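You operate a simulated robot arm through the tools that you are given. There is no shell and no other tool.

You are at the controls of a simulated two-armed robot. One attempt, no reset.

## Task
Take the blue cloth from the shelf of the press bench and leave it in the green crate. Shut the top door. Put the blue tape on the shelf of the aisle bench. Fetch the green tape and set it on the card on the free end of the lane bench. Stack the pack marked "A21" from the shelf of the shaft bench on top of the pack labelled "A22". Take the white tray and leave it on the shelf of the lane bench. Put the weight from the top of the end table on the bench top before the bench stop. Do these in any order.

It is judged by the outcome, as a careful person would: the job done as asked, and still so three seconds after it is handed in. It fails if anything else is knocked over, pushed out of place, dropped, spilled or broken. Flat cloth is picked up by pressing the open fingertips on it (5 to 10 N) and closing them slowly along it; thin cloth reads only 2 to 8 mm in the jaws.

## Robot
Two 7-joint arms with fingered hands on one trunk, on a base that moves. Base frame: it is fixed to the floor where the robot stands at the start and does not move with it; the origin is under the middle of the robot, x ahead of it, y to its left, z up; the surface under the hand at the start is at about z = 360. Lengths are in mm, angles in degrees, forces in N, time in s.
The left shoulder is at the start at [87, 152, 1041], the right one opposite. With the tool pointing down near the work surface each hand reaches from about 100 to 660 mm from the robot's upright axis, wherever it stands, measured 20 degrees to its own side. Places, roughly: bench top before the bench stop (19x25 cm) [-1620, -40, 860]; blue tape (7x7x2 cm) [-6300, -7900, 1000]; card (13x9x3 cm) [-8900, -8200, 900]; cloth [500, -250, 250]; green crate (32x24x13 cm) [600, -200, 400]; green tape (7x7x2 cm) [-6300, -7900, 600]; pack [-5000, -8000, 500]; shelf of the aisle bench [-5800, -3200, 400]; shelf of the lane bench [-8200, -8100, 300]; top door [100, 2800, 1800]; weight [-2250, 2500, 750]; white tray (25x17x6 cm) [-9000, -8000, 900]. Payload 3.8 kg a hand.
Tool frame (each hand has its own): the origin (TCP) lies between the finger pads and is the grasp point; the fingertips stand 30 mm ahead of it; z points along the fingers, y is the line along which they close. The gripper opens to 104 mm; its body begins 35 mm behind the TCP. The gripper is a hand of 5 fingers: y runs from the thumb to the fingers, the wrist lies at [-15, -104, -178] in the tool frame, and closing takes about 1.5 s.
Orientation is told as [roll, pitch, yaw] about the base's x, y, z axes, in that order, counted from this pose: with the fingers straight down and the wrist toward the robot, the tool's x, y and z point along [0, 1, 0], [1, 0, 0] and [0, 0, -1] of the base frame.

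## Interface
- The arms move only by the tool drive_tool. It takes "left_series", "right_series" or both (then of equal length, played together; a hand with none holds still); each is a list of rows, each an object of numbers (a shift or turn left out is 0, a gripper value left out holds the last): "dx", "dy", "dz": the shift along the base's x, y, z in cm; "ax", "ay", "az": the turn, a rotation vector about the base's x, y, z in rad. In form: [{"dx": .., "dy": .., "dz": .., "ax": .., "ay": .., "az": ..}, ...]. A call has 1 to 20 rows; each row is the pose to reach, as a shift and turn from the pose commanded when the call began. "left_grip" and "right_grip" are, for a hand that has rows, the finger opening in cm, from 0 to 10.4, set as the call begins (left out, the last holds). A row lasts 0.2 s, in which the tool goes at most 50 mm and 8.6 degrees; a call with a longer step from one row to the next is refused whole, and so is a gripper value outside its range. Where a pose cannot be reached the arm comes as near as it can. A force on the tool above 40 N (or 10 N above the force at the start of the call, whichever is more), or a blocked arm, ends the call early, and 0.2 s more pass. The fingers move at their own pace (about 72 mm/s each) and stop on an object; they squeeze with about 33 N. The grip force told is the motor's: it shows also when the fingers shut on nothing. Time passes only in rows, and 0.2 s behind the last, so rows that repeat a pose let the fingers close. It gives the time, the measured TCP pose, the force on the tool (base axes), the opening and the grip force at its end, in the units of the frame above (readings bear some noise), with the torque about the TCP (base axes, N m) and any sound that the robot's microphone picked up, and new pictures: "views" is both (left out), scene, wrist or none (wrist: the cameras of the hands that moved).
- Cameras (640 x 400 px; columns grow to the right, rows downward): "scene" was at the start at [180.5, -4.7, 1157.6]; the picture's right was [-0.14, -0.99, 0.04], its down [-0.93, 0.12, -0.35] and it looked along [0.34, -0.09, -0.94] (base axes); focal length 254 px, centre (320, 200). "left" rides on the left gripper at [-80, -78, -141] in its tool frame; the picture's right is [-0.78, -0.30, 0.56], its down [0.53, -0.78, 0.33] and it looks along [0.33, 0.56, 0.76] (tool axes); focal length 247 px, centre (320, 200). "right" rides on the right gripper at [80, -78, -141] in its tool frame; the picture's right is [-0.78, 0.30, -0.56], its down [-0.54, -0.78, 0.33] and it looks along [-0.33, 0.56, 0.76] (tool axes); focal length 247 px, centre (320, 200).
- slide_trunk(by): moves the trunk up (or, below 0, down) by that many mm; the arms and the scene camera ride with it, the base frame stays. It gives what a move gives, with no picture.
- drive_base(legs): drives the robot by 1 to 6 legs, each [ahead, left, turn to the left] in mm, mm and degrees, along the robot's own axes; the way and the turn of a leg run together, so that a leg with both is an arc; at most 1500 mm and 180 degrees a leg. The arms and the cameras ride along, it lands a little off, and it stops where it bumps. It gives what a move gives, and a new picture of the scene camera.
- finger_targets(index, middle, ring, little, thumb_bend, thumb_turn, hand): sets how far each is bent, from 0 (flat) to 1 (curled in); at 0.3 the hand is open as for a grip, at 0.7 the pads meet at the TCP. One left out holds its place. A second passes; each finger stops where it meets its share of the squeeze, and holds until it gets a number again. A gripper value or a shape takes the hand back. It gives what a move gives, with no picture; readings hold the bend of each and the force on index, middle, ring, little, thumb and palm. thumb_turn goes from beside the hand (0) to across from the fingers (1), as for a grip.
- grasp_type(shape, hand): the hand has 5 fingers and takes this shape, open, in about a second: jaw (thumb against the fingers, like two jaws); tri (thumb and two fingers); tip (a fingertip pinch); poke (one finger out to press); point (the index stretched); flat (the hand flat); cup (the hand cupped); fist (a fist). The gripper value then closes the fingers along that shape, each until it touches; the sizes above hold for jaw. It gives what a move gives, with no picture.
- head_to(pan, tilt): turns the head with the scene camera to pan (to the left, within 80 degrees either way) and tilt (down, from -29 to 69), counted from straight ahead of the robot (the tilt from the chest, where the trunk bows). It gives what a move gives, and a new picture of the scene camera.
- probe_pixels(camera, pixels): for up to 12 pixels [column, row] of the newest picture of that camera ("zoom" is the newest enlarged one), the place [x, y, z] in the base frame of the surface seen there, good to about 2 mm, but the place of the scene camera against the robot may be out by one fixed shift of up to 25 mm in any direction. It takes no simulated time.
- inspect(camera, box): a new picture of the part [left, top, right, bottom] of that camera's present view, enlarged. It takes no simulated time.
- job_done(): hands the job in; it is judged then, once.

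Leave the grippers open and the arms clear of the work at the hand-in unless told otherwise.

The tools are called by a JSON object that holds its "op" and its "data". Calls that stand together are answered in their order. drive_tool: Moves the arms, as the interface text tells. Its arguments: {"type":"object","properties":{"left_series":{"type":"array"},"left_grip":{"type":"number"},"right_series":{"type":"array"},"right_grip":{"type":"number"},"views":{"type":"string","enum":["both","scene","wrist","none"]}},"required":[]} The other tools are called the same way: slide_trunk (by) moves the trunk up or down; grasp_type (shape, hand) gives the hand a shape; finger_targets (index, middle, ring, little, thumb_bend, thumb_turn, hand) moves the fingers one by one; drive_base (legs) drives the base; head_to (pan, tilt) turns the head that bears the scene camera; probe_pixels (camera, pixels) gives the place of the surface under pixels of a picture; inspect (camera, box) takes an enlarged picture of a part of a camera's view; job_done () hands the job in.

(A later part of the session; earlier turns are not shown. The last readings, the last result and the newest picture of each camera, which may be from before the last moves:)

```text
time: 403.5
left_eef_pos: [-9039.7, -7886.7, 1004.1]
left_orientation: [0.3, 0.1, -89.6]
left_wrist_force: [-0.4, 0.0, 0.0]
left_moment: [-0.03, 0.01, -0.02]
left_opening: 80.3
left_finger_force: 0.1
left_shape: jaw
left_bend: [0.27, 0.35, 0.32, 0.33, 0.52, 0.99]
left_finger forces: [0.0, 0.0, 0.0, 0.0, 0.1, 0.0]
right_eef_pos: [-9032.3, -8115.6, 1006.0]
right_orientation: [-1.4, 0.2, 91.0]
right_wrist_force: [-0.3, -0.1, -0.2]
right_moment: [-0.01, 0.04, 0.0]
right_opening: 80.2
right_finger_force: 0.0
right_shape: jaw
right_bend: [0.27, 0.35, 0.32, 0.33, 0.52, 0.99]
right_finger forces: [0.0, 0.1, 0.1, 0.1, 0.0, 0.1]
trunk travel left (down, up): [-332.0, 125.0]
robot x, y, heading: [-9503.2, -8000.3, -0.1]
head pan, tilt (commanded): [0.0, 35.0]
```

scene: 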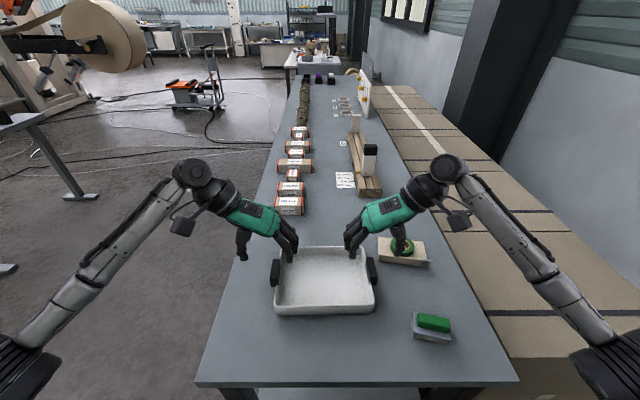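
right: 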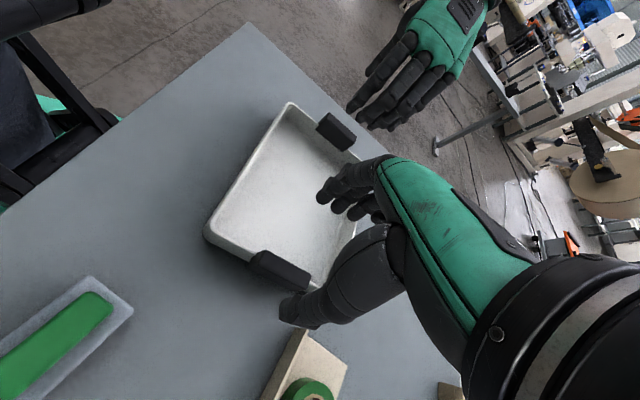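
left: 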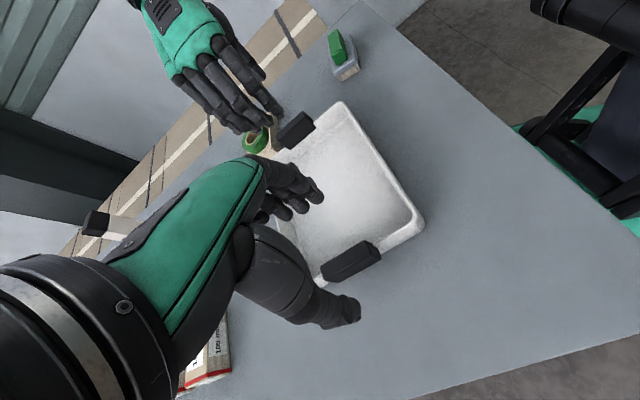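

I probe the handle corners in each wrist view for accurate positions.

{"op": "probe_pixels", "data": {"camera": "left", "pixels": [[324, 270], [365, 245], [378, 256], [335, 278], [350, 262], [405, 220], [400, 232], [350, 300], [330, 200], [425, 260]]}}

{"op": "probe_pixels", "data": {"camera": "right", "pixels": [[255, 258], [268, 253], [307, 272], [298, 286], [280, 268], [210, 233], [225, 248], [300, 200], [240, 285], [230, 215]]}}

```text
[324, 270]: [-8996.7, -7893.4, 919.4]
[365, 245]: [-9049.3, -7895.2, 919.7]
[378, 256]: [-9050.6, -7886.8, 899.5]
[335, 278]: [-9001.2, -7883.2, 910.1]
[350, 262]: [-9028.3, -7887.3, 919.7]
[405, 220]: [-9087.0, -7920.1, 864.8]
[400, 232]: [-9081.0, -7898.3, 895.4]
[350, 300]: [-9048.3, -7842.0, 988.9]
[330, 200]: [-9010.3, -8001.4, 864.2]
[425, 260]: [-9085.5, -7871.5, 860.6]
```

```text
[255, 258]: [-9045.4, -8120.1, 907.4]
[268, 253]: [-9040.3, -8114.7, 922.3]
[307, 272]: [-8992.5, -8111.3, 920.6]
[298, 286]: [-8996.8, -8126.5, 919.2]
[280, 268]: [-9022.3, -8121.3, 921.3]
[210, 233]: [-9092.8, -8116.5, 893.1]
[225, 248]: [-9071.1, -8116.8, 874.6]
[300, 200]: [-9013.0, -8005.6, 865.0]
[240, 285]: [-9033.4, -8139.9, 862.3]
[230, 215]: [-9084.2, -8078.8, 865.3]
```

Left handle centre [-9022,-7890], right [-9019,-8118], tops z≈920, rim z≈894. I lower both hands over the handles (TCP z≈907).

{"op": "drive_tool", "data": {"left_series": [{"dx": 1.1, "dy": -0.6, "dz": -3}, {"dx": 1.1, "dy": -0.6, "dz": -6}, {"dx": 1.1, "dy": -0.6, "dz": -8.5}, {"dx": 1.1, "dy": -0.6, "dz": -9.7}], "right_series": [{"dx": 0.7, "dy": -0.15, "dz": -3}, {"dx": 0.7, "dy": -0.15, "dz": -6}, {"dx": 0.7, "dy": -0.15, "dz": -8.7}, {"dx": 0.7, "dy": -0.15, "dz": -9.9}], "views": "both"}}

```text
time: 404.5
left_eef_pos: [-9030.7, -7894.4, 907.8]
left_orientation: [0.4, 0.0, -89.6]
left_wrist_force: [0.2, -0.4, 0.0]
left_moment: [0.0, 0.01, 0.03]
left_opening: 80.1
left_finger_force: 0.1
left_shape: jaw
left_bend: [0.27, 0.35, 0.32, 0.33, 0.52, 0.99]
left_finger forces: [0.0, 0.1, 0.0, 0.1, 0.0, 0.1]
right_eef_pos: [-9026.8, -8118.3, 906.8]
right_orientation: [-1.5, 0.0, 90.9]
right_wrist_force: [-0.5, 0.6, -0.7]
right_moment: [-0.01, 0.0, -0.02]
right_opening: 80.2
right_finger_force: 0.1
right_shape: jaw
right_bend: [0.27, 0.35, 0.32, 0.33, 0.52, 0.99]
right_finger forces: [0.1, 0.0, 0.0, 0.1, 0.0, 0.1]
trunk travel left (down, up): [-332.0, 125.0]
robot x, y, heading: [-9501.9, -8000.1, 0.1]
head pan, tilt (commanded): [0.0, 35.0]
```

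scene: 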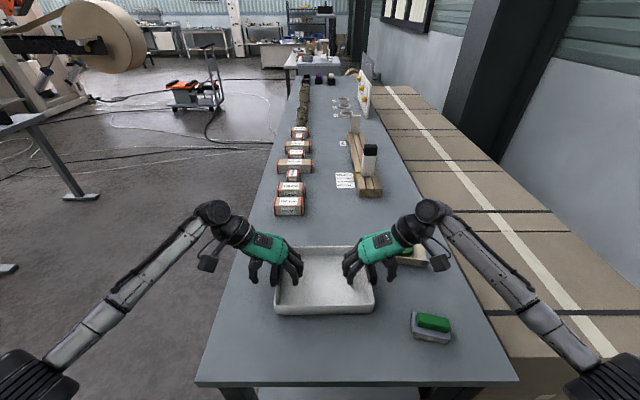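
right: 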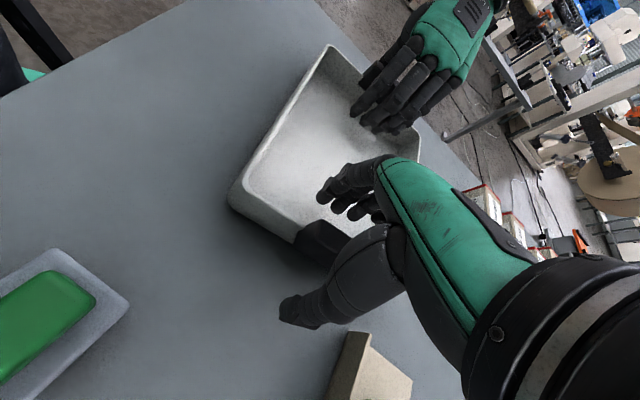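
left: 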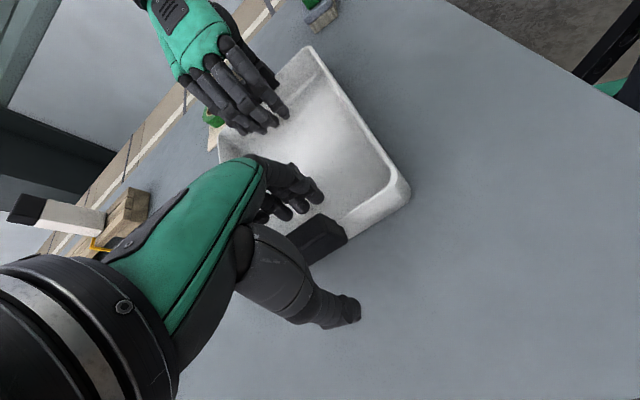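

Both hands straddle the handles without contact. I close both.

{"op": "drive_tool", "data": {"left_series": [{}, {}, {}, {}, {}, {}, {}, {}, {}], "right_series": [{}, {}, {}, {}, {}, {}, {}, {}, {}], "left_grip": 1.0, "right_grip": 1.0, "views": "both"}}

```text
time: 406.5
left_eef_pos: [-9031.1, -7892.3, 907.2]
left_orientation: [0.5, 0.0, -89.5]
left_wrist_force: [0.0, -0.7, 0.7]
left_moment: [0.01, 0.01, -0.02]
left_opening: 10.8
left_finger_force: 0.1
left_shape: jaw
left_bend: [0.72, 0.64, 0.63, 0.61, 0.72, 1.0]
left_finger forces: [0.8, 0.9, 0.7, 0.0, 1.7, 0.1]
right_eef_pos: [-9028.7, -8118.5, 906.7]
right_orientation: [-1.5, 0.2, 91.0]
right_wrist_force: [0.2, -0.4, 0.0]
right_moment: [-0.05, 0.03, 0.02]
right_opening: 10.8
right_finger_force: 0.1
right_shape: jaw
right_bend: [0.72, 0.64, 0.63, 0.61, 0.72, 1.0]
right_finger forces: [0.6, 0.6, 0.7, 0.0, 1.8, 0.1]
trunk travel left (down, up): [-332.0, 125.0]
robot x, y, heading: [-9497.2, -7998.6, -0.3]
head pan, tilt (commanded): [0.0, 35.0]
```

scene: 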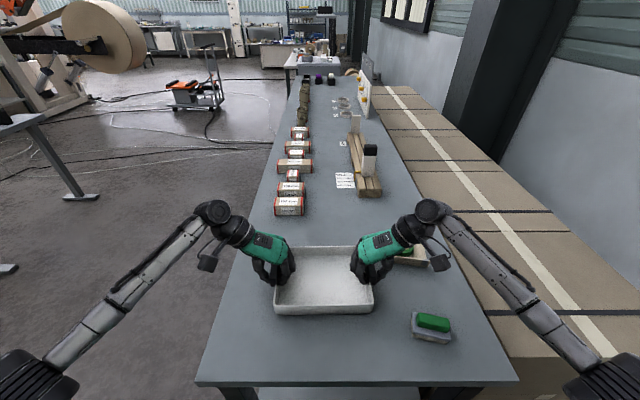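
right: 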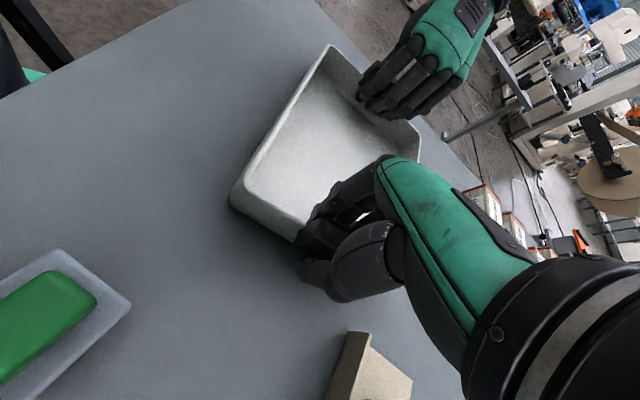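
left: 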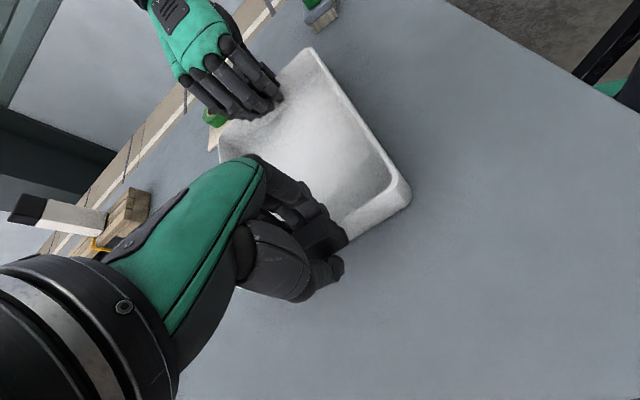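

The fingers reach the handles at ~11 mm with little force because the target was 10 mm. I command full closing to squeeze.

{"op": "drive_tool", "data": {"left_series": [{}, {}, {}, {}, {}], "right_series": [{}, {}, {}, {}, {}], "left_grip": 0.0, "right_grip": 0.0, "views": "none"}}

```text
time: 407.7
left_eef_pos: [-9030.8, -7893.6, 907.4]
left_orientation: [0.5, 0.0, -89.5]
left_wrist_force: [0.6, 1.1, -0.3]
left_moment: [-0.12, -0.06, -0.18]
left_opening: 11.8
left_finger_force: 33.2
left_shape: jaw
left_bend: [0.72, 0.64, 0.63, 0.67, 0.73, 1.0]
left_finger forces: [15.6, 7.6, 3.7, 2.0, 29.2, 0.1]
right_eef_pos: [-9028.0, -8118.9, 907.7]
right_orientation: [-1.5, 0.2, 90.8]
right_wrist_force: [-0.6, -1.3, -0.4]
right_moment: [0.15, -0.03, 0.18]
right_opening: 11.6
right_finger_force: 32.7
right_shape: jaw
right_bend: [0.72, 0.65, 0.63, 0.65, 0.73, 1.0]
right_finger forces: [15.7, 7.7, 3.7, 1.9, 29.4, 0.0]
trunk travel left (down, up): [-332.0, 125.0]
robot x, y, heading: [-9502.4, -7996.3, -0.1]
head pan, tilt (commanded): [0.0, 35.0]
```

Both handles are held with 33 N. I lift both hands together 120 mm.

{"op": "drive_tool", "data": {"left_series": [{"dz": 1}, {"dz": 3}, {"dz": 5.5}, {"dz": 8}, {"dz": 10.5}, {"dz": 12}], "right_series": [{"dz": 1}, {"dz": 3}, {"dz": 5.5}, {"dz": 8}, {"dz": 10.5}, {"dz": 12}], "views": "scene"}}

```text
time: 409.1
left_eef_pos: [-9031.7, -7892.4, 1026.6]
left_orientation: [0.5, 0.0, -89.4]
left_wrist_force: [0.6, -2.6, -0.3]
left_moment: [-0.22, 0.0, -0.18]
left_opening: 11.7
left_finger_force: 33.6
left_shape: jaw
left_bend: [0.72, 0.64, 0.63, 0.67, 0.73, 1.0]
left_finger forces: [17.8, 8.4, 3.8, 1.8, 29.3, 0.1]
right_eef_pos: [-9027.3, -8119.1, 1028.7]
right_orientation: [-1.5, 0.1, 91.0]
right_wrist_force: [-1.0, 1.9, -1.1]
right_moment: [0.19, 0.03, 0.28]
right_opening: 12.0
right_finger_force: 33.4
right_shape: jaw
right_bend: [0.72, 0.64, 0.63, 0.64, 0.74, 1.0]
right_finger forces: [16.4, 8.7, 4.7, 2.7, 29.2, 0.0]
trunk travel left (down, up): [-332.0, 125.0]
robot x, y, heading: [-9503.0, -8000.1, -0.1]
head pan, tilt (commanded): [0.0, 35.0]
```

scene: 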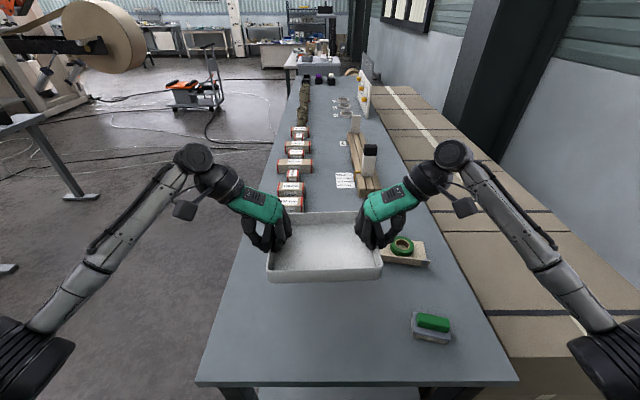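

The tray is up and level; the card and tape are undisturbed. I back off 250 mm, sidestep north past the bench corner, turn right to face south and sidestep east to x≈-8680.

{"op": "drive_base", "data": {"legs": [[-250, 0, 0], [0, 1080, 0], [0, 0, -90], [0, 1050, 0]]}}

{"op": "head_to", "data": {"pan": 0, "tilt": 30}}

```text
time: 424.8
left_eef_pos: [-8596.2, -7421.3, 1025.1]
left_orientation: [0.5, -0.1, 180.1]
left_wrist_force: [-0.8, 0.5, -0.7]
left_moment: [0.01, 0.18, -0.19]
left_opening: 11.8
left_finger_force: 32.5
left_shape: jaw
left_bend: [0.72, 0.64, 0.63, 0.67, 0.73, 1.0]
left_finger forces: [17.2, 7.9, 3.6, 1.8, 29.7, 0.0]
right_eef_pos: [-8821.5, -7425.0, 1029.5]
right_orientation: [-1.5, 0.1, 0.5]
right_wrist_force: [0.4, 0.5, -1.1]
right_moment: [0.01, -0.16, 0.21]
right_opening: 11.9
right_finger_force: 33.2
right_shape: jaw
right_bend: [0.72, 0.65, 0.63, 0.64, 0.74, 1.0]
right_finger forces: [15.9, 8.3, 4.3, 2.5, 29.6, 0.0]
trunk travel left (down, up): [-332.0, 125.0]
robot x, y, heading: [-8697.4, -6951.3, -90.5]
head pan, tilt (commanded): [0.0, 35.0]
```

scene: 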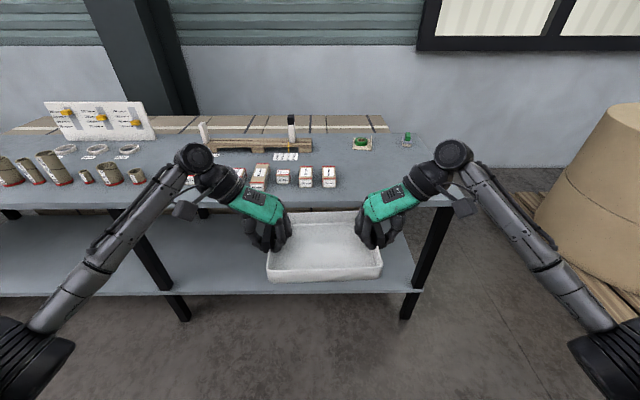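

```text
time: 425.5
left_eef_pos: [-8595.2, -7421.7, 1025.9]
left_orientation: [0.5, -0.1, 180.0]
left_wrist_force: [0.3, -0.3, -0.5]
left_moment: [0.0, 0.18, -0.15]
left_opening: 11.9
left_finger_force: 32.7
left_shape: jaw
left_bend: [0.72, 0.64, 0.63, 0.67, 0.73, 1.0]
left_finger forces: [17.1, 8.0, 3.8, 1.8, 29.8, 0.0]
right_eef_pos: [-8820.8, -7424.5, 1028.6]
right_orientation: [-1.5, 0.0, 0.5]
right_wrist_force: [0.3, 0.4, -1.3]
right_moment: [0.01, -0.15, 0.26]
right_opening: 11.9
right_finger_force: 33.3
right_shape: jaw
right_bend: [0.72, 0.65, 0.63, 0.64, 0.74, 1.0]
right_finger forces: [16.0, 8.2, 4.4, 2.4, 29.5, 0.0]
trunk travel left (down, up): [-332.0, 125.0]
robot x, y, heading: [-8694.7, -6955.8, -90.5]
head pan, tilt (commanded): [0.0, 30.0]
```

scene: 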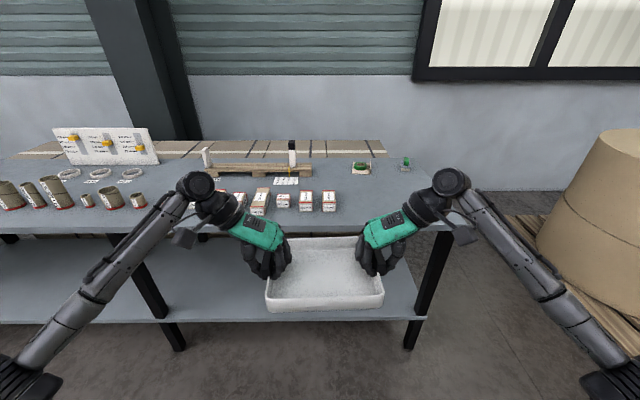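

The tray is held in front of the bench. I probe the shelf front and the legs on both sides.

{"op": "probe_pixels", "data": {"camera": "scene", "pixels": [[155, 290], [175, 335], [430, 290], [410, 335], [220, 310], [240, 280], [210, 230], [350, 228], [120, 260], [330, 212], [260, 205], [240, 255]]}}

```text
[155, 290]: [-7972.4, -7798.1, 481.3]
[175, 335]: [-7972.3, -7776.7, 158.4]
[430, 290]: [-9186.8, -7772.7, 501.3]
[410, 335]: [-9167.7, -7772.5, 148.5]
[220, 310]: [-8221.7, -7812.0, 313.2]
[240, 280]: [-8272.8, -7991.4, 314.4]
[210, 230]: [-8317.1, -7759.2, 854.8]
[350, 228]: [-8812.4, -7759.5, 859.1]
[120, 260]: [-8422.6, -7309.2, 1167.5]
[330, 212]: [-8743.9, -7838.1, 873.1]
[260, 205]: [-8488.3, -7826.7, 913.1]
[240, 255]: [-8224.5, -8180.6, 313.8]
```

The legs stand at x=-7972 and -9187. I shift 90 mm east and lower the trunk by 200 mm.

{"op": "drive_base", "data": {"legs": [[0, 90, 0.5]]}}

{"op": "slide_trunk", "data": {"by": -200}}

```text
time: 426.6
left_eef_pos: [-8506.6, -7421.9, 1026.2]
left_orientation: [0.5, 0.0, -179.6]
left_wrist_force: [-0.4, -0.8, -0.4]
left_moment: [0.0, 0.16, -0.12]
left_opening: 11.7
left_finger_force: 33.1
left_shape: jaw
left_bend: [0.72, 0.64, 0.63, 0.67, 0.73, 1.0]
left_finger forces: [17.1, 7.8, 3.6, 1.9, 29.6, 0.0]
right_eef_pos: [-8732.6, -7427.5, 1028.9]
right_orientation: [-1.5, 0.0, 1.0]
right_wrist_force: [0.8, 0.0, -1.5]
right_moment: [0.01, -0.15, 0.22]
right_opening: 11.9
right_finger_force: 33.3
right_shape: jaw
right_bend: [0.72, 0.65, 0.63, 0.64, 0.74, 1.0]
right_finger forces: [15.9, 8.2, 4.3, 2.5, 29.8, 0.0]
trunk travel left (down, up): [-332.0, 125.0]
robot x, y, heading: [-8611.4, -6955.1, -90.0]
head pan, tilt (commanded): [0.0, 30.0]
```

scene: 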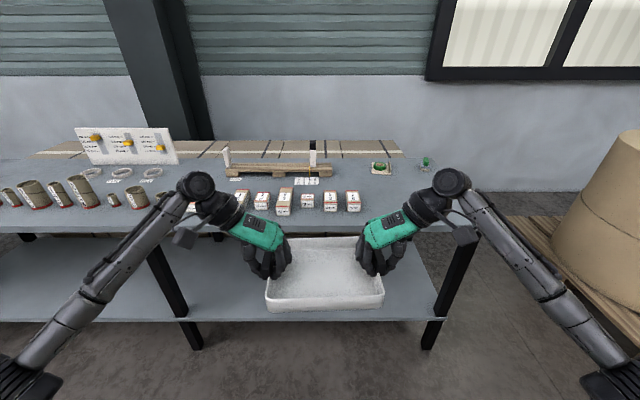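

```text
time: 428.8
left_eef_pos: [-8506.0, -7420.8, 826.6]
left_orientation: [0.5, 0.0, -179.5]
left_wrist_force: [-1.2, 0.0, -0.9]
left_moment: [0.02, 0.2, -0.14]
left_opening: 11.9
left_finger_force: 33.2
left_shape: jaw
left_bend: [0.72, 0.64, 0.63, 0.67, 0.73, 1.0]
left_finger forces: [16.9, 8.0, 3.8, 1.9, 29.8, 0.0]
right_eef_pos: [-8731.6, -7426.6, 829.6]
right_orientation: [-1.5, 0.0, 1.0]
right_wrist_force: [-0.1, -0.3, -0.5]
right_moment: [-0.01, -0.16, 0.25]
right_opening: 11.7
right_finger_force: 32.9
right_shape: jaw
right_bend: [0.72, 0.65, 0.63, 0.64, 0.74, 1.0]
right_finger forces: [15.9, 8.2, 4.3, 2.4, 29.7, 0.0]
trunk travel left (down, up): [-132.0, 325.0]
robot x, y, heading: [-8612.8, -6951.2, -89.6]
head pan, tilt (commanded): [0.0, 30.0]
```

Clean. I lower both arms together by 160 mm in small steps.

{"op": "drive_tool", "data": {"left_series": [{"dz": -2}, {"dz": -5}, {"dz": -8}, {"dz": -11}, {"dz": -14}, {"dz": -16}], "right_series": [{"dz": -2}, {"dz": -5}, {"dz": -8}, {"dz": -11}, {"dz": -14}, {"dz": -16}], "views": "scene"}}

```text
time: 430.2
left_eef_pos: [-8506.6, -7419.9, 664.5]
left_orientation: [0.5, 0.0, -179.6]
left_wrist_force: [1.1, -0.9, -2.0]
left_moment: [0.02, 0.13, -0.11]
left_opening: 11.5
left_finger_force: 33.4
left_shape: jaw
left_bend: [0.72, 0.65, 0.64, 0.69, 0.73, 1.0]
left_finger forces: [17.1, 8.1, 3.8, 1.9, 30.7, 0.0]
right_eef_pos: [-8730.9, -7427.3, 668.5]
right_orientation: [-1.4, 0.0, 1.0]
right_wrist_force: [-0.6, 0.5, -1.3]
right_moment: [0.05, -0.13, 0.29]
right_opening: 11.9
right_finger_force: 33.0
right_shape: jaw
right_bend: [0.72, 0.65, 0.63, 0.64, 0.74, 1.0]
right_finger forces: [15.9, 8.3, 4.5, 2.8, 31.0, 0.0]
trunk travel left (down, up): [-132.0, 325.0]
robot x, y, heading: [-8610.6, -6951.2, -90.0]
head pan, tilt (commanded): [0.0, 30.0]
```

scene: 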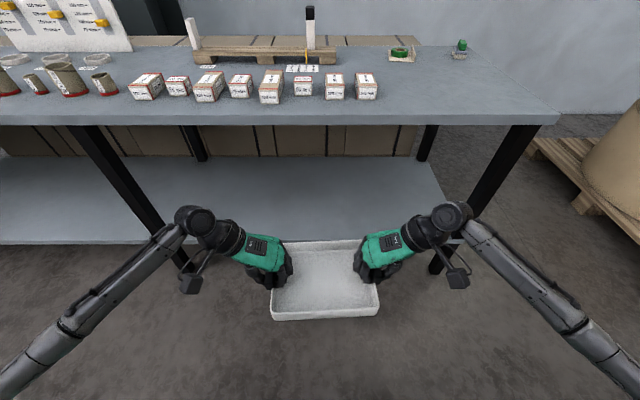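

I lower the trunk 80 mm more and the arms another 120 mm.

{"op": "slide_trunk", "data": {"by": -80}}

{"op": "drive_tool", "data": {"left_series": [{"dz": -2}, {"dz": -5}, {"dz": -8}, {"dz": -10.5}, {"dz": -12}], "right_series": [{"dz": -2}, {"dz": -5}, {"dz": -8}, {"dz": -10.8}, {"dz": -12.4}], "views": "scene"}}

```text
time: 431.3
left_eef_pos: [-8505.6, -7421.4, 587.8]
left_orientation: [0.6, 0.0, -179.6]
left_wrist_force: [-1.7, -0.2, -1.4]
left_moment: [-0.02, 0.17, -0.19]
left_opening: 11.7
left_finger_force: 33.1
left_shape: jaw
left_bend: [0.72, 0.65, 0.64, 0.69, 0.73, 1.0]
left_finger forces: [16.8, 8.9, 4.4, 2.5, 30.4, 0.1]
right_eef_pos: [-8731.3, -7426.3, 590.0]
right_orientation: [-1.6, 0.1, 1.0]
right_wrist_force: [2.5, -0.3, -1.5]
right_moment: [0.0, -0.19, 0.23]
right_opening: 12.3
right_finger_force: 32.9
right_shape: jaw
right_bend: [0.72, 0.65, 0.63, 0.64, 0.74, 1.0]
right_finger forces: [17.5, 8.7, 4.2, 2.2, 29.8, 0.1]
trunk travel left (down, up): [-52.0, 405.0]
robot x, y, heading: [-8610.0, -6950.5, -90.2]
head pan, tilt (commanded): [0.0, 30.0]
```

```text
time: 432.5
left_eef_pos: [-8505.7, -7421.5, 465.7]
left_orientation: [0.5, 0.0, -179.6]
left_wrist_force: [-3.8, 0.1, -1.6]
left_moment: [0.02, 0.2, -0.24]
left_opening: 11.7
left_finger_force: 32.5
left_shape: jaw
left_bend: [0.72, 0.65, 0.64, 0.69, 0.73, 1.0]
left_finger forces: [17.2, 9.0, 4.6, 2.8, 29.0, 0.0]
right_eef_pos: [-8730.9, -7425.3, 465.3]
right_orientation: [-1.5, 0.1, 1.0]
right_wrist_force: [3.0, 0.1, -1.1]
right_moment: [0.01, -0.29, 0.2]
right_opening: 11.8
right_finger_force: 32.4
right_shape: jaw
right_bend: [0.72, 0.65, 0.63, 0.64, 0.74, 1.0]
right_finger forces: [18.1, 9.1, 4.1, 2.0, 29.9, 0.0]
trunk travel left (down, up): [-52.0, 405.0]
robot x, y, heading: [-8612.4, -6949.2, -89.9]
head pan, tilt (commanded): [0.0, 30.0]
```

scene: 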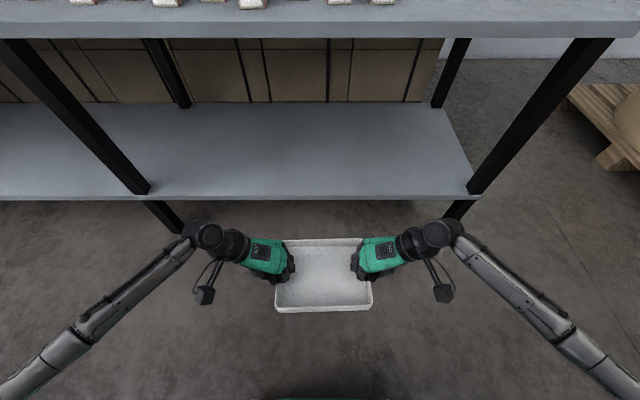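

The tray is at z≈420 (bottom). Before driving in I check forearm heights against the bench top underside.

{"op": "probe_pixels", "data": {"camera": "scene", "pixels": [[180, 255], [130, 292], [80, 335], [30, 370], [205, 232], [460, 250], [510, 290], [560, 330], [610, 370], [300, 30], [300, 37], [300, 195]]}}

```text
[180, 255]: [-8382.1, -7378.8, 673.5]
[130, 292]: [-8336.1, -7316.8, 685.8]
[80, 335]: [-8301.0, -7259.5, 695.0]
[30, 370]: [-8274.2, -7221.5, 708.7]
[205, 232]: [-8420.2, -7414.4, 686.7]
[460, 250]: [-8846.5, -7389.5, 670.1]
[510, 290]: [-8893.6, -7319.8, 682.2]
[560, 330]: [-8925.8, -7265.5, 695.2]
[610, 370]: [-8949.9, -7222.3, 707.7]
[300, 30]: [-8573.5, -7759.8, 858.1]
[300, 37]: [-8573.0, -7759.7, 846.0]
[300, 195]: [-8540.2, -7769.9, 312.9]
```

Forearms run at z≈670–710, well under the bench top (underside ≈ 830). I drive 515 mm ahead so the tray comes over the shelf.

{"op": "drive_base", "data": {"legs": [[515, 0, 0]]}}

{"op": "inspect", "data": {"camera": "left", "box": [0, 0, 640, 400]}}

```text
time: 435.6
left_eef_pos: [-8507.0, -7937.2, 466.2]
left_orientation: [0.3, 0.0, -179.6]
left_wrist_force: [-2.4, 0.2, -1.9]
left_moment: [0.06, 0.16, -0.26]
left_opening: 11.8
left_finger_force: 33.5
left_shape: jaw
left_bend: [0.72, 0.65, 0.64, 0.69, 0.73, 1.0]
left_finger forces: [16.8, 8.7, 4.6, 2.9, 29.4, 0.0]
right_eef_pos: [-8731.9, -7941.2, 465.7]
right_orientation: [-1.4, 0.1, 0.9]
right_wrist_force: [1.7, -0.8, -1.7]
right_moment: [0.0, -0.26, 0.14]
right_opening: 12.0
right_finger_force: 32.8
right_shape: jaw
right_bend: [0.72, 0.65, 0.63, 0.64, 0.74, 1.0]
right_finger forces: [18.0, 9.0, 3.9, 1.9, 30.1, 0.0]
trunk travel left (down, up): [-52.0, 405.0]
robot x, y, heading: [-8613.0, -7472.6, -90.0]
head pan, tilt (commanded): [0.0, 30.0]
```

scene: 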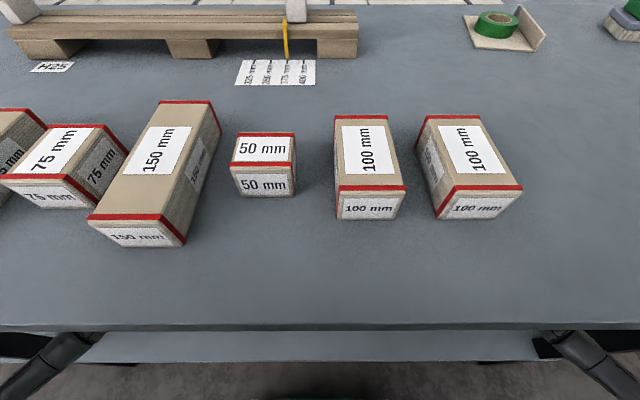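

```text
1.00 times, centred on (320, 200) of left (not enlarged: the box is as wide or as high as the picture)
```

zoom: 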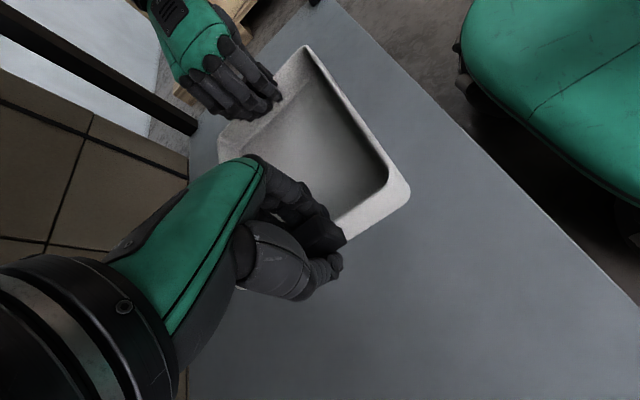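

The tray is over the shelf. I probe the shelf surface height and its front edge from the left wrist camera.

{"op": "probe_pixels", "data": {"camera": "zoom", "pixels": [[450, 260], [350, 330], [600, 260], [500, 200], [408, 188], [400, 200], [300, 55], [340, 245], [230, 330]]}}

```text
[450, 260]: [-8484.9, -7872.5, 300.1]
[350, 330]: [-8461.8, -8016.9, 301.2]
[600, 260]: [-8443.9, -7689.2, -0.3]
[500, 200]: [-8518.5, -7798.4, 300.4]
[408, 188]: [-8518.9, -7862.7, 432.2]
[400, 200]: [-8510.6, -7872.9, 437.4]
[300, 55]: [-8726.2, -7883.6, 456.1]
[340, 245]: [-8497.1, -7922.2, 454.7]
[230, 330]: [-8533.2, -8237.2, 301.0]
```

Shelf z≈300.5; the tray bottom is at ≈419.5. I lower both arms 113 mm together.

{"op": "drive_tool", "data": {"left_series": [{"dz": -2}, {"dz": -4.5}, {"dz": -7}, {"dz": -9.5}, {"dz": -11.3}], "right_series": [{"dz": -2}, {"dz": -4.5}, {"dz": -7}, {"dz": -9.5}, {"dz": -11.3}], "views": "wrist"}}

```text
time: 436.8
left_eef_pos: [-8505.6, -7937.0, 352.6]
left_orientation: [0.4, 0.0, -179.8]
left_wrist_force: [-0.6, 0.2, -2.1]
left_moment: [0.01, 0.13, -0.2]
left_opening: 12.2
left_finger_force: 32.7
left_shape: jaw
left_bend: [0.72, 0.65, 0.64, 0.69, 0.73, 1.0]
left_finger forces: [16.2, 8.4, 4.3, 2.7, 29.6, 0.0]
right_eef_pos: [-8732.5, -7941.4, 351.3]
right_orientation: [-1.4, 0.1, 0.8]
right_wrist_force: [0.1, -0.4, 0.1]
right_moment: [0.03, -0.23, 0.19]
right_opening: 12.3
right_finger_force: 33.2
right_shape: jaw
right_bend: [0.72, 0.65, 0.63, 0.65, 0.74, 1.0]
right_finger forces: [17.4, 8.5, 3.6, 1.9, 31.0, 0.0]
trunk travel left (down, up): [-52.0, 405.0]
robot x, y, heading: [-8612.2, -7465.9, -90.2]
head pan, tilt (commanded): [0.0, 30.0]
```

right: 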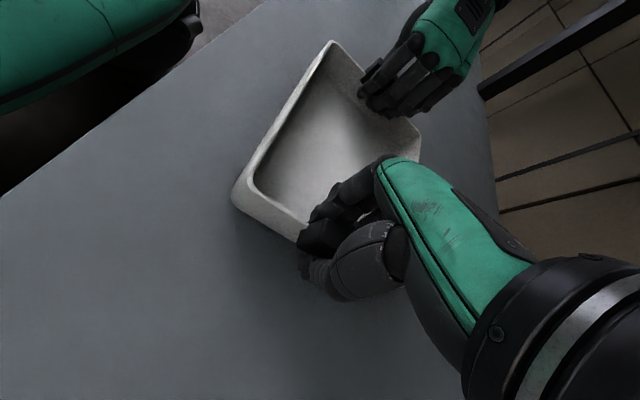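
left: 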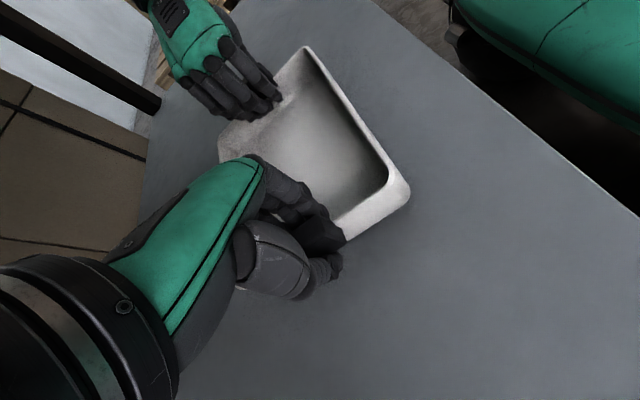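

Now the last ~5 mm in 2 mm steps until contact.

{"op": "drive_tool", "data": {"left_series": [{"dz": -0.2}, {"dz": -0.4}, {"dz": -0.55}], "right_series": [{"dz": -0.2}, {"dz": -0.4}, {"dz": -0.5}], "views": "none"}}

```text
time: 437.6
left_eef_pos: [-8506.6, -7937.9, 348.4]
left_orientation: [0.6, -0.1, -179.8]
left_wrist_force: [-1.3, 0.5, -1.0]
left_moment: [0.0, 0.18, -0.26]
left_opening: 11.9
left_finger_force: 33.0
left_shape: jaw
left_bend: [0.72, 0.65, 0.64, 0.69, 0.73, 1.0]
left_finger forces: [16.3, 8.8, 4.5, 2.8, 29.7, 0.0]
right_eef_pos: [-8732.1, -7940.7, 347.1]
right_orientation: [-1.4, 0.0, 0.9]
right_wrist_force: [1.7, -0.4, -0.7]
right_moment: [-0.05, -0.26, 0.19]
right_opening: 12.0
right_finger_force: 32.9
right_shape: jaw
right_bend: [0.72, 0.65, 0.63, 0.65, 0.74, 1.0]
right_finger forces: [17.9, 8.8, 3.9, 2.2, 30.4, 0.0]
trunk travel left (down, up): [-52.0, 405.0]
robot x, y, heading: [-8610.9, -7469.3, -90.3]
head pan, tilt (commanded): [0.0, 30.0]
```

{"op": "drive_tool", "data": {"left_series": [{"dz": -0.15}, {"dz": -0.3}, {"dz": -0.4}], "right_series": [{"dz": -0.1}, {"dz": -0.2}, {"dz": -0.3}], "views": "none"}}

```text
time: 438.4
left_eef_pos: [-8508.2, -7938.3, 344.7]
left_orientation: [0.6, 0.0, -179.5]
left_wrist_force: [-0.7, 2.2, 8.8]
left_moment: [-0.1, 0.21, -0.22]
left_opening: 12.7
left_finger_force: 32.3
left_shape: jaw
left_bend: [0.73, 0.65, 0.64, 0.69, 0.73, 1.0]
left_finger forces: [16.1, 9.2, 4.1, 2.8, 29.5, 0.0]
right_eef_pos: [-8732.0, -7941.5, 344.6]
right_orientation: [-1.5, 0.1, 0.9]
right_wrist_force: [1.0, -0.5, 0.8]
right_moment: [-0.13, -0.27, 0.24]
right_opening: 12.0
right_finger_force: 33.0
right_shape: jaw
right_bend: [0.72, 0.65, 0.63, 0.64, 0.74, 1.0]
right_finger forces: [17.1, 9.0, 3.9, 2.5, 31.1, 0.0]
trunk travel left (down, up): [-52.0, 405.0]
robot x, y, heading: [-8615.3, -7468.9, -90.0]
head pan, tilt (commanded): [0.0, 30.0]
```

The tray rests on the shelf (left 8.8 N, right just touching). I open both hands.

{"op": "drive_tool", "data": {"left_series": [{}, {}, {}, {}, {}, {}, {}], "right_series": [{"dz": -0.05}, {"dz": -0.05}, {"dz": -0.05}, {"dz": -0.05}, {"dz": -0.05}, {"dz": -0.05}, {"dz": -0.05}], "left_grip": 8.0, "right_grip": 8.0, "views": "wrist"}}

```text
time: 439.9
left_eef_pos: [-8506.2, -7937.0, 343.1]
left_orientation: [0.6, 0.0, -179.7]
left_wrist_force: [0.3, -0.6, -1.1]
left_moment: [0.02, -0.02, -0.01]
left_opening: 79.7
left_finger_force: 0.0
left_shape: jaw
left_bend: [0.27, 0.35, 0.32, 0.34, 0.53, 0.99]
left_finger forces: [0.0, 0.0, 0.0, 0.0, 0.1, 0.0]
right_eef_pos: [-8732.2, -7941.7, 343.5]
right_orientation: [-1.5, 0.1, 0.9]
right_wrist_force: [1.0, 0.4, -0.6]
right_moment: [0.03, -0.03, -0.04]
right_opening: 79.7
right_finger_force: 0.1
right_shape: jaw
right_bend: [0.27, 0.35, 0.32, 0.34, 0.53, 0.99]
right_finger forces: [0.0, 0.0, 0.1, 0.0, 0.0, 0.0]
trunk travel left (down, up): [-52.0, 405.0]
robot x, y, heading: [-8608.7, -7469.7, -90.1]
head pan, tilt (commanded): [0.0, 30.0]
```

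right: 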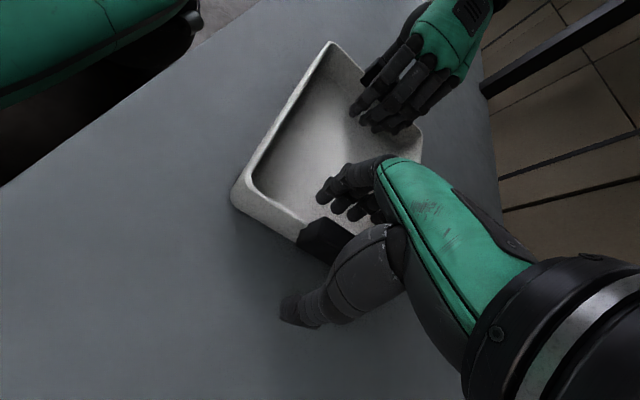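
left: 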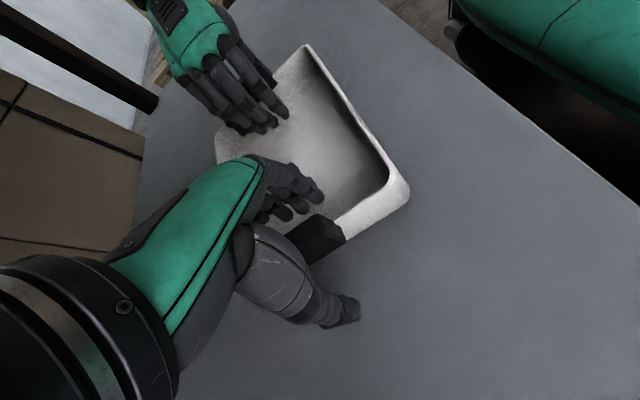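

Both hands are open with the tray flat on the shelf. I raise both hands straight up 130 mm.

{"op": "drive_tool", "data": {"left_series": [{"dz": 2}, {"dz": 5}, {"dz": 8}, {"dz": 11}, {"dz": 13}], "right_series": [{"dz": 2}, {"dz": 5}, {"dz": 8}, {"dz": 11}, {"dz": 13}], "views": "wrist"}}

```text
time: 441.1
left_eef_pos: [-8506.0, -7937.9, 474.0]
left_orientation: [0.6, 0.0, -179.6]
left_wrist_force: [-0.6, 0.0, -0.5]
left_moment: [0.02, 0.03, -0.02]
left_opening: 79.7
left_finger_force: 0.1
left_shape: jaw
left_bend: [0.27, 0.35, 0.32, 0.33, 0.53, 0.99]
left_finger forces: [0.0, 0.1, 0.0, 0.1, 0.0, 0.1]
right_eef_pos: [-8732.3, -7942.6, 475.3]
right_orientation: [-1.4, 0.2, 0.9]
right_wrist_force: [0.4, -0.3, -0.2]
right_moment: [0.0, 0.01, -0.01]
right_opening: 79.7
right_finger_force: 0.0
right_shape: jaw
right_bend: [0.27, 0.35, 0.32, 0.33, 0.53, 0.99]
right_finger forces: [0.1, 0.1, 0.1, 0.0, 0.0, 0.0]
trunk travel left (down, up): [-52.0, 405.0]
robot x, y, heading: [-8609.9, -7467.1, -90.1]
head pan, tilt (commanded): [0.0, 30.0]
```

right: 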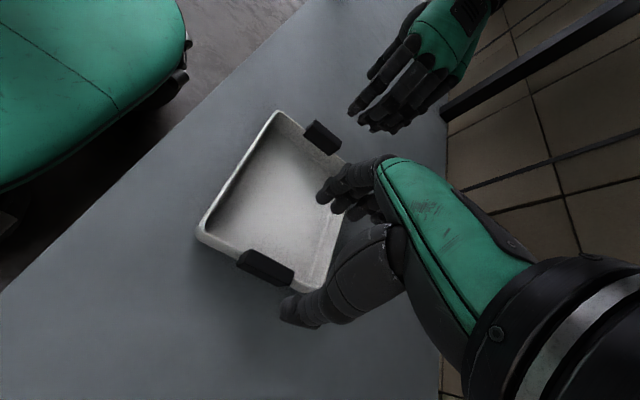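
left: 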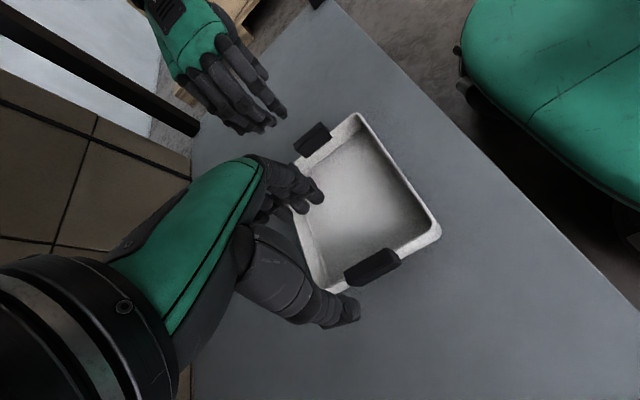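

The tray sits on the lane bench shelf. I back out 520 mm and raise the trunk to normal height.

{"op": "drive_base", "data": {"legs": [[-520, 0, 0]]}}

{"op": "slide_trunk", "data": {"by": 80}}

```text
time: 444.2
left_eef_pos: [-8504.9, -7414.9, 472.8]
left_orientation: [0.5, 0.0, -179.7]
left_wrist_force: [-0.1, 1.0, 0.5]
left_moment: [0.01, 0.0, -0.03]
left_opening: 79.9
left_finger_force: 0.0
left_shape: jaw
left_bend: [0.27, 0.35, 0.32, 0.33, 0.53, 0.99]
left_finger forces: [0.1, 0.0, 0.1, 0.1, 0.0, 0.0]
right_eef_pos: [-8731.5, -7419.0, 476.3]
right_orientation: [-1.5, 0.1, 0.9]
right_wrist_force: [0.0, 1.2, -0.4]
right_moment: [-0.01, 0.0, -0.02]
right_opening: 79.3
right_finger_force: 0.0
right_shape: jaw
right_bend: [0.27, 0.35, 0.32, 0.33, 0.53, 0.99]
right_finger forces: [0.1, 0.0, 0.0, 0.1, 0.0, 0.0]
trunk travel left (down, up): [-52.0, 405.0]
robot x, y, heading: [-8610.4, -6944.5, -90.1]
head pan, tilt (commanded): [0.0, 30.0]
```

scene: 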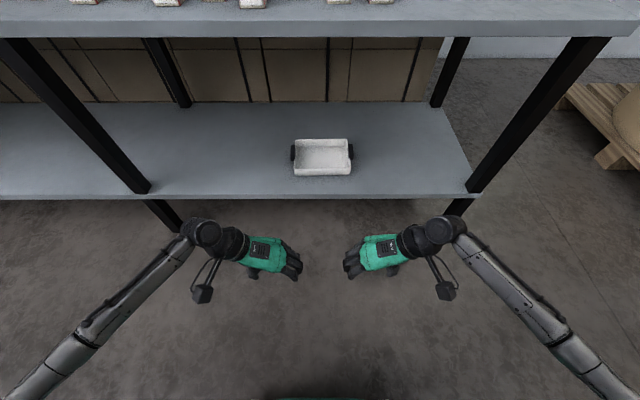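

```text
time: 445.4
left_eef_pos: [-8504.5, -7414.6, 552.7]
left_orientation: [0.4, 0.0, -179.6]
left_wrist_force: [0.8, 0.6, -0.5]
left_moment: [-0.01, 0.0, 0.0]
left_opening: 79.9
left_finger_force: 0.1
left_shape: jaw
left_bend: [0.27, 0.35, 0.32, 0.33, 0.53, 0.99]
left_finger forces: [0.0, 0.1, 0.0, 0.0, 0.0, 0.0]
right_eef_pos: [-8731.9, -7419.4, 553.8]
right_orientation: [-1.5, 0.2, 0.9]
right_wrist_force: [0.0, -0.4, 0.0]
right_moment: [-0.01, 0.0, 0.01]
right_opening: 79.6
right_finger_force: 0.0
right_shape: jaw
right_bend: [0.27, 0.35, 0.32, 0.33, 0.53, 0.99]
right_finger forces: [0.0, 0.0, 0.0, 0.1, 0.0, 0.1]
trunk travel left (down, up): [-132.0, 325.0]
robot x, y, heading: [-8610.5, -6943.6, -90.0]
head pan, tilt (commanded): [0.0, 30.0]
```

Now to the blue tape: I sidestep east 2180 mm to stand in front of the cabinet again, then raise the trunk 250 mm.

{"op": "drive_base", "data": {"legs": [[0, 1200, 0], [0, 980, 0]]}}

{"op": "slide_trunk", "data": {"by": 250}}

{"op": "head_to", "data": {"pan": 0, "tilt": 30}}

```text
time: 456.2
left_eef_pos: [-6323.4, -7437.9, 553.3]
left_orientation: [0.6, 0.1, 179.5]
left_wrist_force: [0.6, -1.2, 1.0]
left_moment: [0.01, 0.05, 0.0]
left_opening: 79.9
left_finger_force: 0.0
left_shape: jaw
left_bend: [0.27, 0.35, 0.32, 0.33, 0.53, 0.99]
left_finger forces: [0.0, 0.0, 0.1, 0.0, 0.0, 0.0]
right_eef_pos: [-6549.1, -7440.0, 555.9]
right_orientation: [-1.5, 0.1, -0.2]
right_wrist_force: [0.3, -0.1, 0.3]
right_moment: [0.02, -0.03, 0.02]
right_opening: 79.8
right_finger_force: 0.0
right_shape: jaw
right_bend: [0.27, 0.35, 0.32, 0.33, 0.53, 0.99]
right_finger forces: [0.1, 0.1, 0.0, 0.0, 0.0, 0.0]
trunk travel left (down, up): [-132.0, 325.0]
robot x, y, heading: [-6418.8, -6968.4, -90.9]
head pan, tilt (commanded): [0.0, 30.0]
```

scene: 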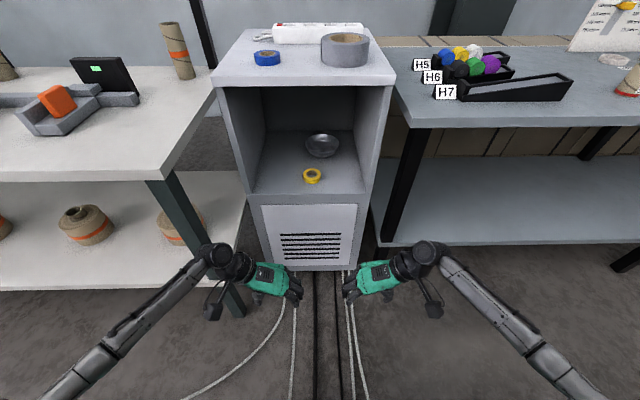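

```text
time: 458.8
left_eef_pos: [-6322.9, -7439.5, 802.6]
left_orientation: [0.4, 0.0, 179.4]
left_wrist_force: [-0.7, -0.7, -0.3]
left_moment: [0.03, -0.03, -0.03]
left_opening: 79.8
left_finger_force: 0.0
left_shape: jaw
left_bend: [0.27, 0.35, 0.32, 0.33, 0.53, 0.99]
left_finger forces: [0.1, 0.0, 0.0, 0.1, 0.0, 0.0]
right_eef_pos: [-6550.0, -7438.1, 805.3]
right_orientation: [-1.3, 0.1, 0.0]
right_wrist_force: [-0.4, -0.1, -0.3]
right_moment: [0.01, 0.01, 0.05]
right_opening: 79.8
right_finger_force: 0.0
right_shape: jaw
right_bend: [0.27, 0.35, 0.32, 0.33, 0.53, 0.99]
right_finger forces: [0.0, 0.1, 0.0, 0.0, 0.1, 0.0]
trunk travel left (down, up): [-382.0, 75.0]
robot x, y, heading: [-6423.9, -6969.4, -91.0]
head pan, tilt (commanded): [0.0, 30.0]
```

```text
time: 459.4
left_eef_pos: [-6323.3, -7440.1, 802.8]
left_orientation: [0.5, 0.0, 179.5]
left_wrist_force: [-0.2, -0.6, 0.2]
left_moment: [0.01, 0.01, -0.01]
left_opening: 79.7
left_finger_force: 0.2
left_shape: jaw
left_bend: [0.27, 0.35, 0.32, 0.33, 0.53, 0.99]
left_finger forces: [0.0, 0.1, 0.0, 0.0, 0.0, 0.1]
right_eef_pos: [-6550.9, -7439.8, 805.7]
right_orientation: [-1.5, 0.1, -0.1]
right_wrist_force: [-0.2, 0.0, -0.3]
right_moment: [0.04, -0.02, -0.02]
right_opening: 79.6
right_finger_force: 0.0
right_shape: jaw
right_bend: [0.27, 0.35, 0.32, 0.33, 0.53, 0.99]
right_finger forces: [0.1, 0.0, 0.1, 0.0, 0.0, 0.0]
trunk travel left (down, up): [-382.0, 75.0]
robot x, y, heading: [-6423.6, -6969.4, -90.9]
head pan, tilt (commanded): [0.0, 30.0]
```

scene: 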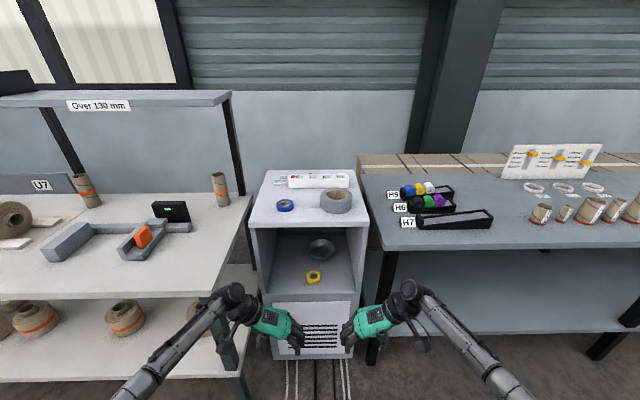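

I raise the left hand above cabinet height and pull the right hand back toward the body before approaching.

{"op": "drive_tool", "data": {"left_series": [{"dz": 4.5}, {"dz": 9}, {"dz": 13.5}, {"dz": 18}, {"dz": 22}, {"dz": 26}], "right_series": [{"dy": 3.5}, {"dy": 7}, {"dy": 10.5}, {"dy": 14}, {"dy": 17.5}, {"dy": 21}], "views": "scene"}}

{"op": "probe_pixels", "data": {"camera": "scene", "pixels": [[286, 202], [279, 206], [293, 206], [286, 211], [322, 200], [335, 210], [300, 185], [260, 225], [355, 225], [312, 215]]}}

```text
time: 460.8
left_eef_pos: [-6323.8, -7434.8, 1064.1]
left_orientation: [0.5, 0.1, 179.4]
left_wrist_force: [-0.1, 0.6, 0.4]
left_moment: [0.03, 0.03, -0.01]
left_opening: 79.9
left_finger_force: 0.0
left_shape: jaw
left_bend: [0.27, 0.35, 0.32, 0.33, 0.53, 0.99]
left_finger forces: [0.0, 0.1, 0.1, 0.0, 0.0, 0.1]
right_eef_pos: [-6549.5, -7227.2, 805.1]
right_orientation: [-1.5, 0.1, -0.2]
right_wrist_force: [0.5, -0.2, -0.2]
right_moment: [0.02, -0.03, -0.02]
right_opening: 79.7
right_finger_force: 0.0
right_shape: jaw
right_bend: [0.27, 0.35, 0.32, 0.33, 0.53, 0.99]
right_finger forces: [0.1, 0.0, 0.0, 0.0, 0.0, 0.1]
trunk travel left (down, up): [-382.0, 75.0]
robot x, y, heading: [-6419.8, -6971.4, -91.0]
head pan, tilt (commanded): [0.0, 30.0]
```

scene: 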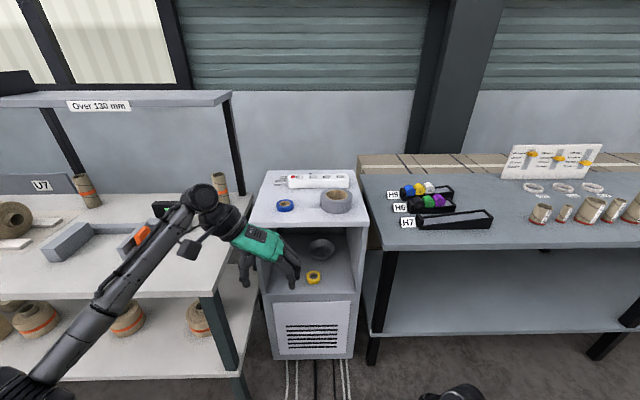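

```text
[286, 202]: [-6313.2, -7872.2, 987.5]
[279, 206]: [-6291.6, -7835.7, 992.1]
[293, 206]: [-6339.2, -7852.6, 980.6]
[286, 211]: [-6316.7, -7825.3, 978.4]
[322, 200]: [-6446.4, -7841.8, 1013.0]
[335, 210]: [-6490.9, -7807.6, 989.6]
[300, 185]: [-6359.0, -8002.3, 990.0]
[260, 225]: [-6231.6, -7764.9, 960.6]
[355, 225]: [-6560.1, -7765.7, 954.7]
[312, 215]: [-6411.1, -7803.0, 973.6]
```

{"op": "probe_pixels", "data": {"camera": "scene", "pixels": [[30, 385], [70, 340], [120, 290], [165, 245], [200, 200], [225, 220], [187, 250]]}}

```text
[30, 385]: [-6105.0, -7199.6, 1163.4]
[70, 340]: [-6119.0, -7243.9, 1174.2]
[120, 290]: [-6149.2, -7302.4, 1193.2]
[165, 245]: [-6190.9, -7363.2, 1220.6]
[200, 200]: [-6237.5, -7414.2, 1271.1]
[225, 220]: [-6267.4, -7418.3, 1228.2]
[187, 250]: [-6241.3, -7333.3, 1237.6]
```

The forearm is at z>1160, above everything on the bench. I drive 430 mm ahead.

{"op": "drive_base", "data": {"legs": [[430, 0, 0.9]]}}

{"op": "inspect", "data": {"camera": "left", "box": [0, 0, 640, 400]}}

```text
time: 463.4
left_eef_pos: [-6322.8, -7868.5, 1063.3]
left_orientation: [0.5, 0.1, -179.8]
left_wrist_force: [0.7, -0.9, 0.6]
left_moment: [0.0, 0.04, 0.0]
left_opening: 79.7
left_finger_force: 0.1
left_shape: jaw
left_bend: [0.27, 0.35, 0.32, 0.33, 0.53, 0.99]
left_finger forces: [0.0, 0.0, 0.1, 0.0, 0.0, 0.0]
right_eef_pos: [-6551.3, -7664.3, 803.4]
right_orientation: [-1.5, 0.1, 0.7]
right_wrist_force: [0.3, -0.5, -0.6]
right_moment: [-0.02, 0.01, 0.01]
right_opening: 79.8
right_finger_force: 0.1
right_shape: jaw
right_bend: [0.27, 0.35, 0.32, 0.33, 0.53, 0.99]
right_finger forces: [0.1, 0.0, 0.0, 0.0, 0.0, 0.1]
trunk travel left (down, up): [-382.0, 75.0]
robot x, y, heading: [-6424.1, -7402.6, -90.1]
head pan, tilt (commanded): [0.0, 30.0]
```

scene: 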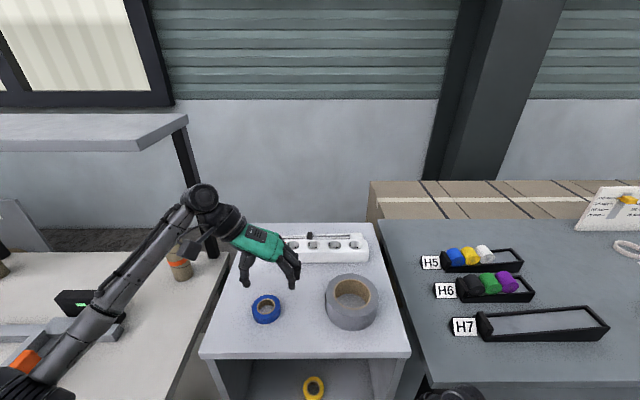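

```text
1.00 times, centred on (320, 200) of left (not enlarged: the box is as wide or as high as the picture)
```

zoom: 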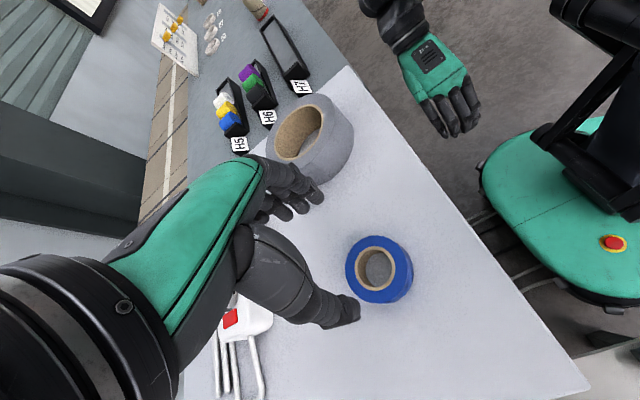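

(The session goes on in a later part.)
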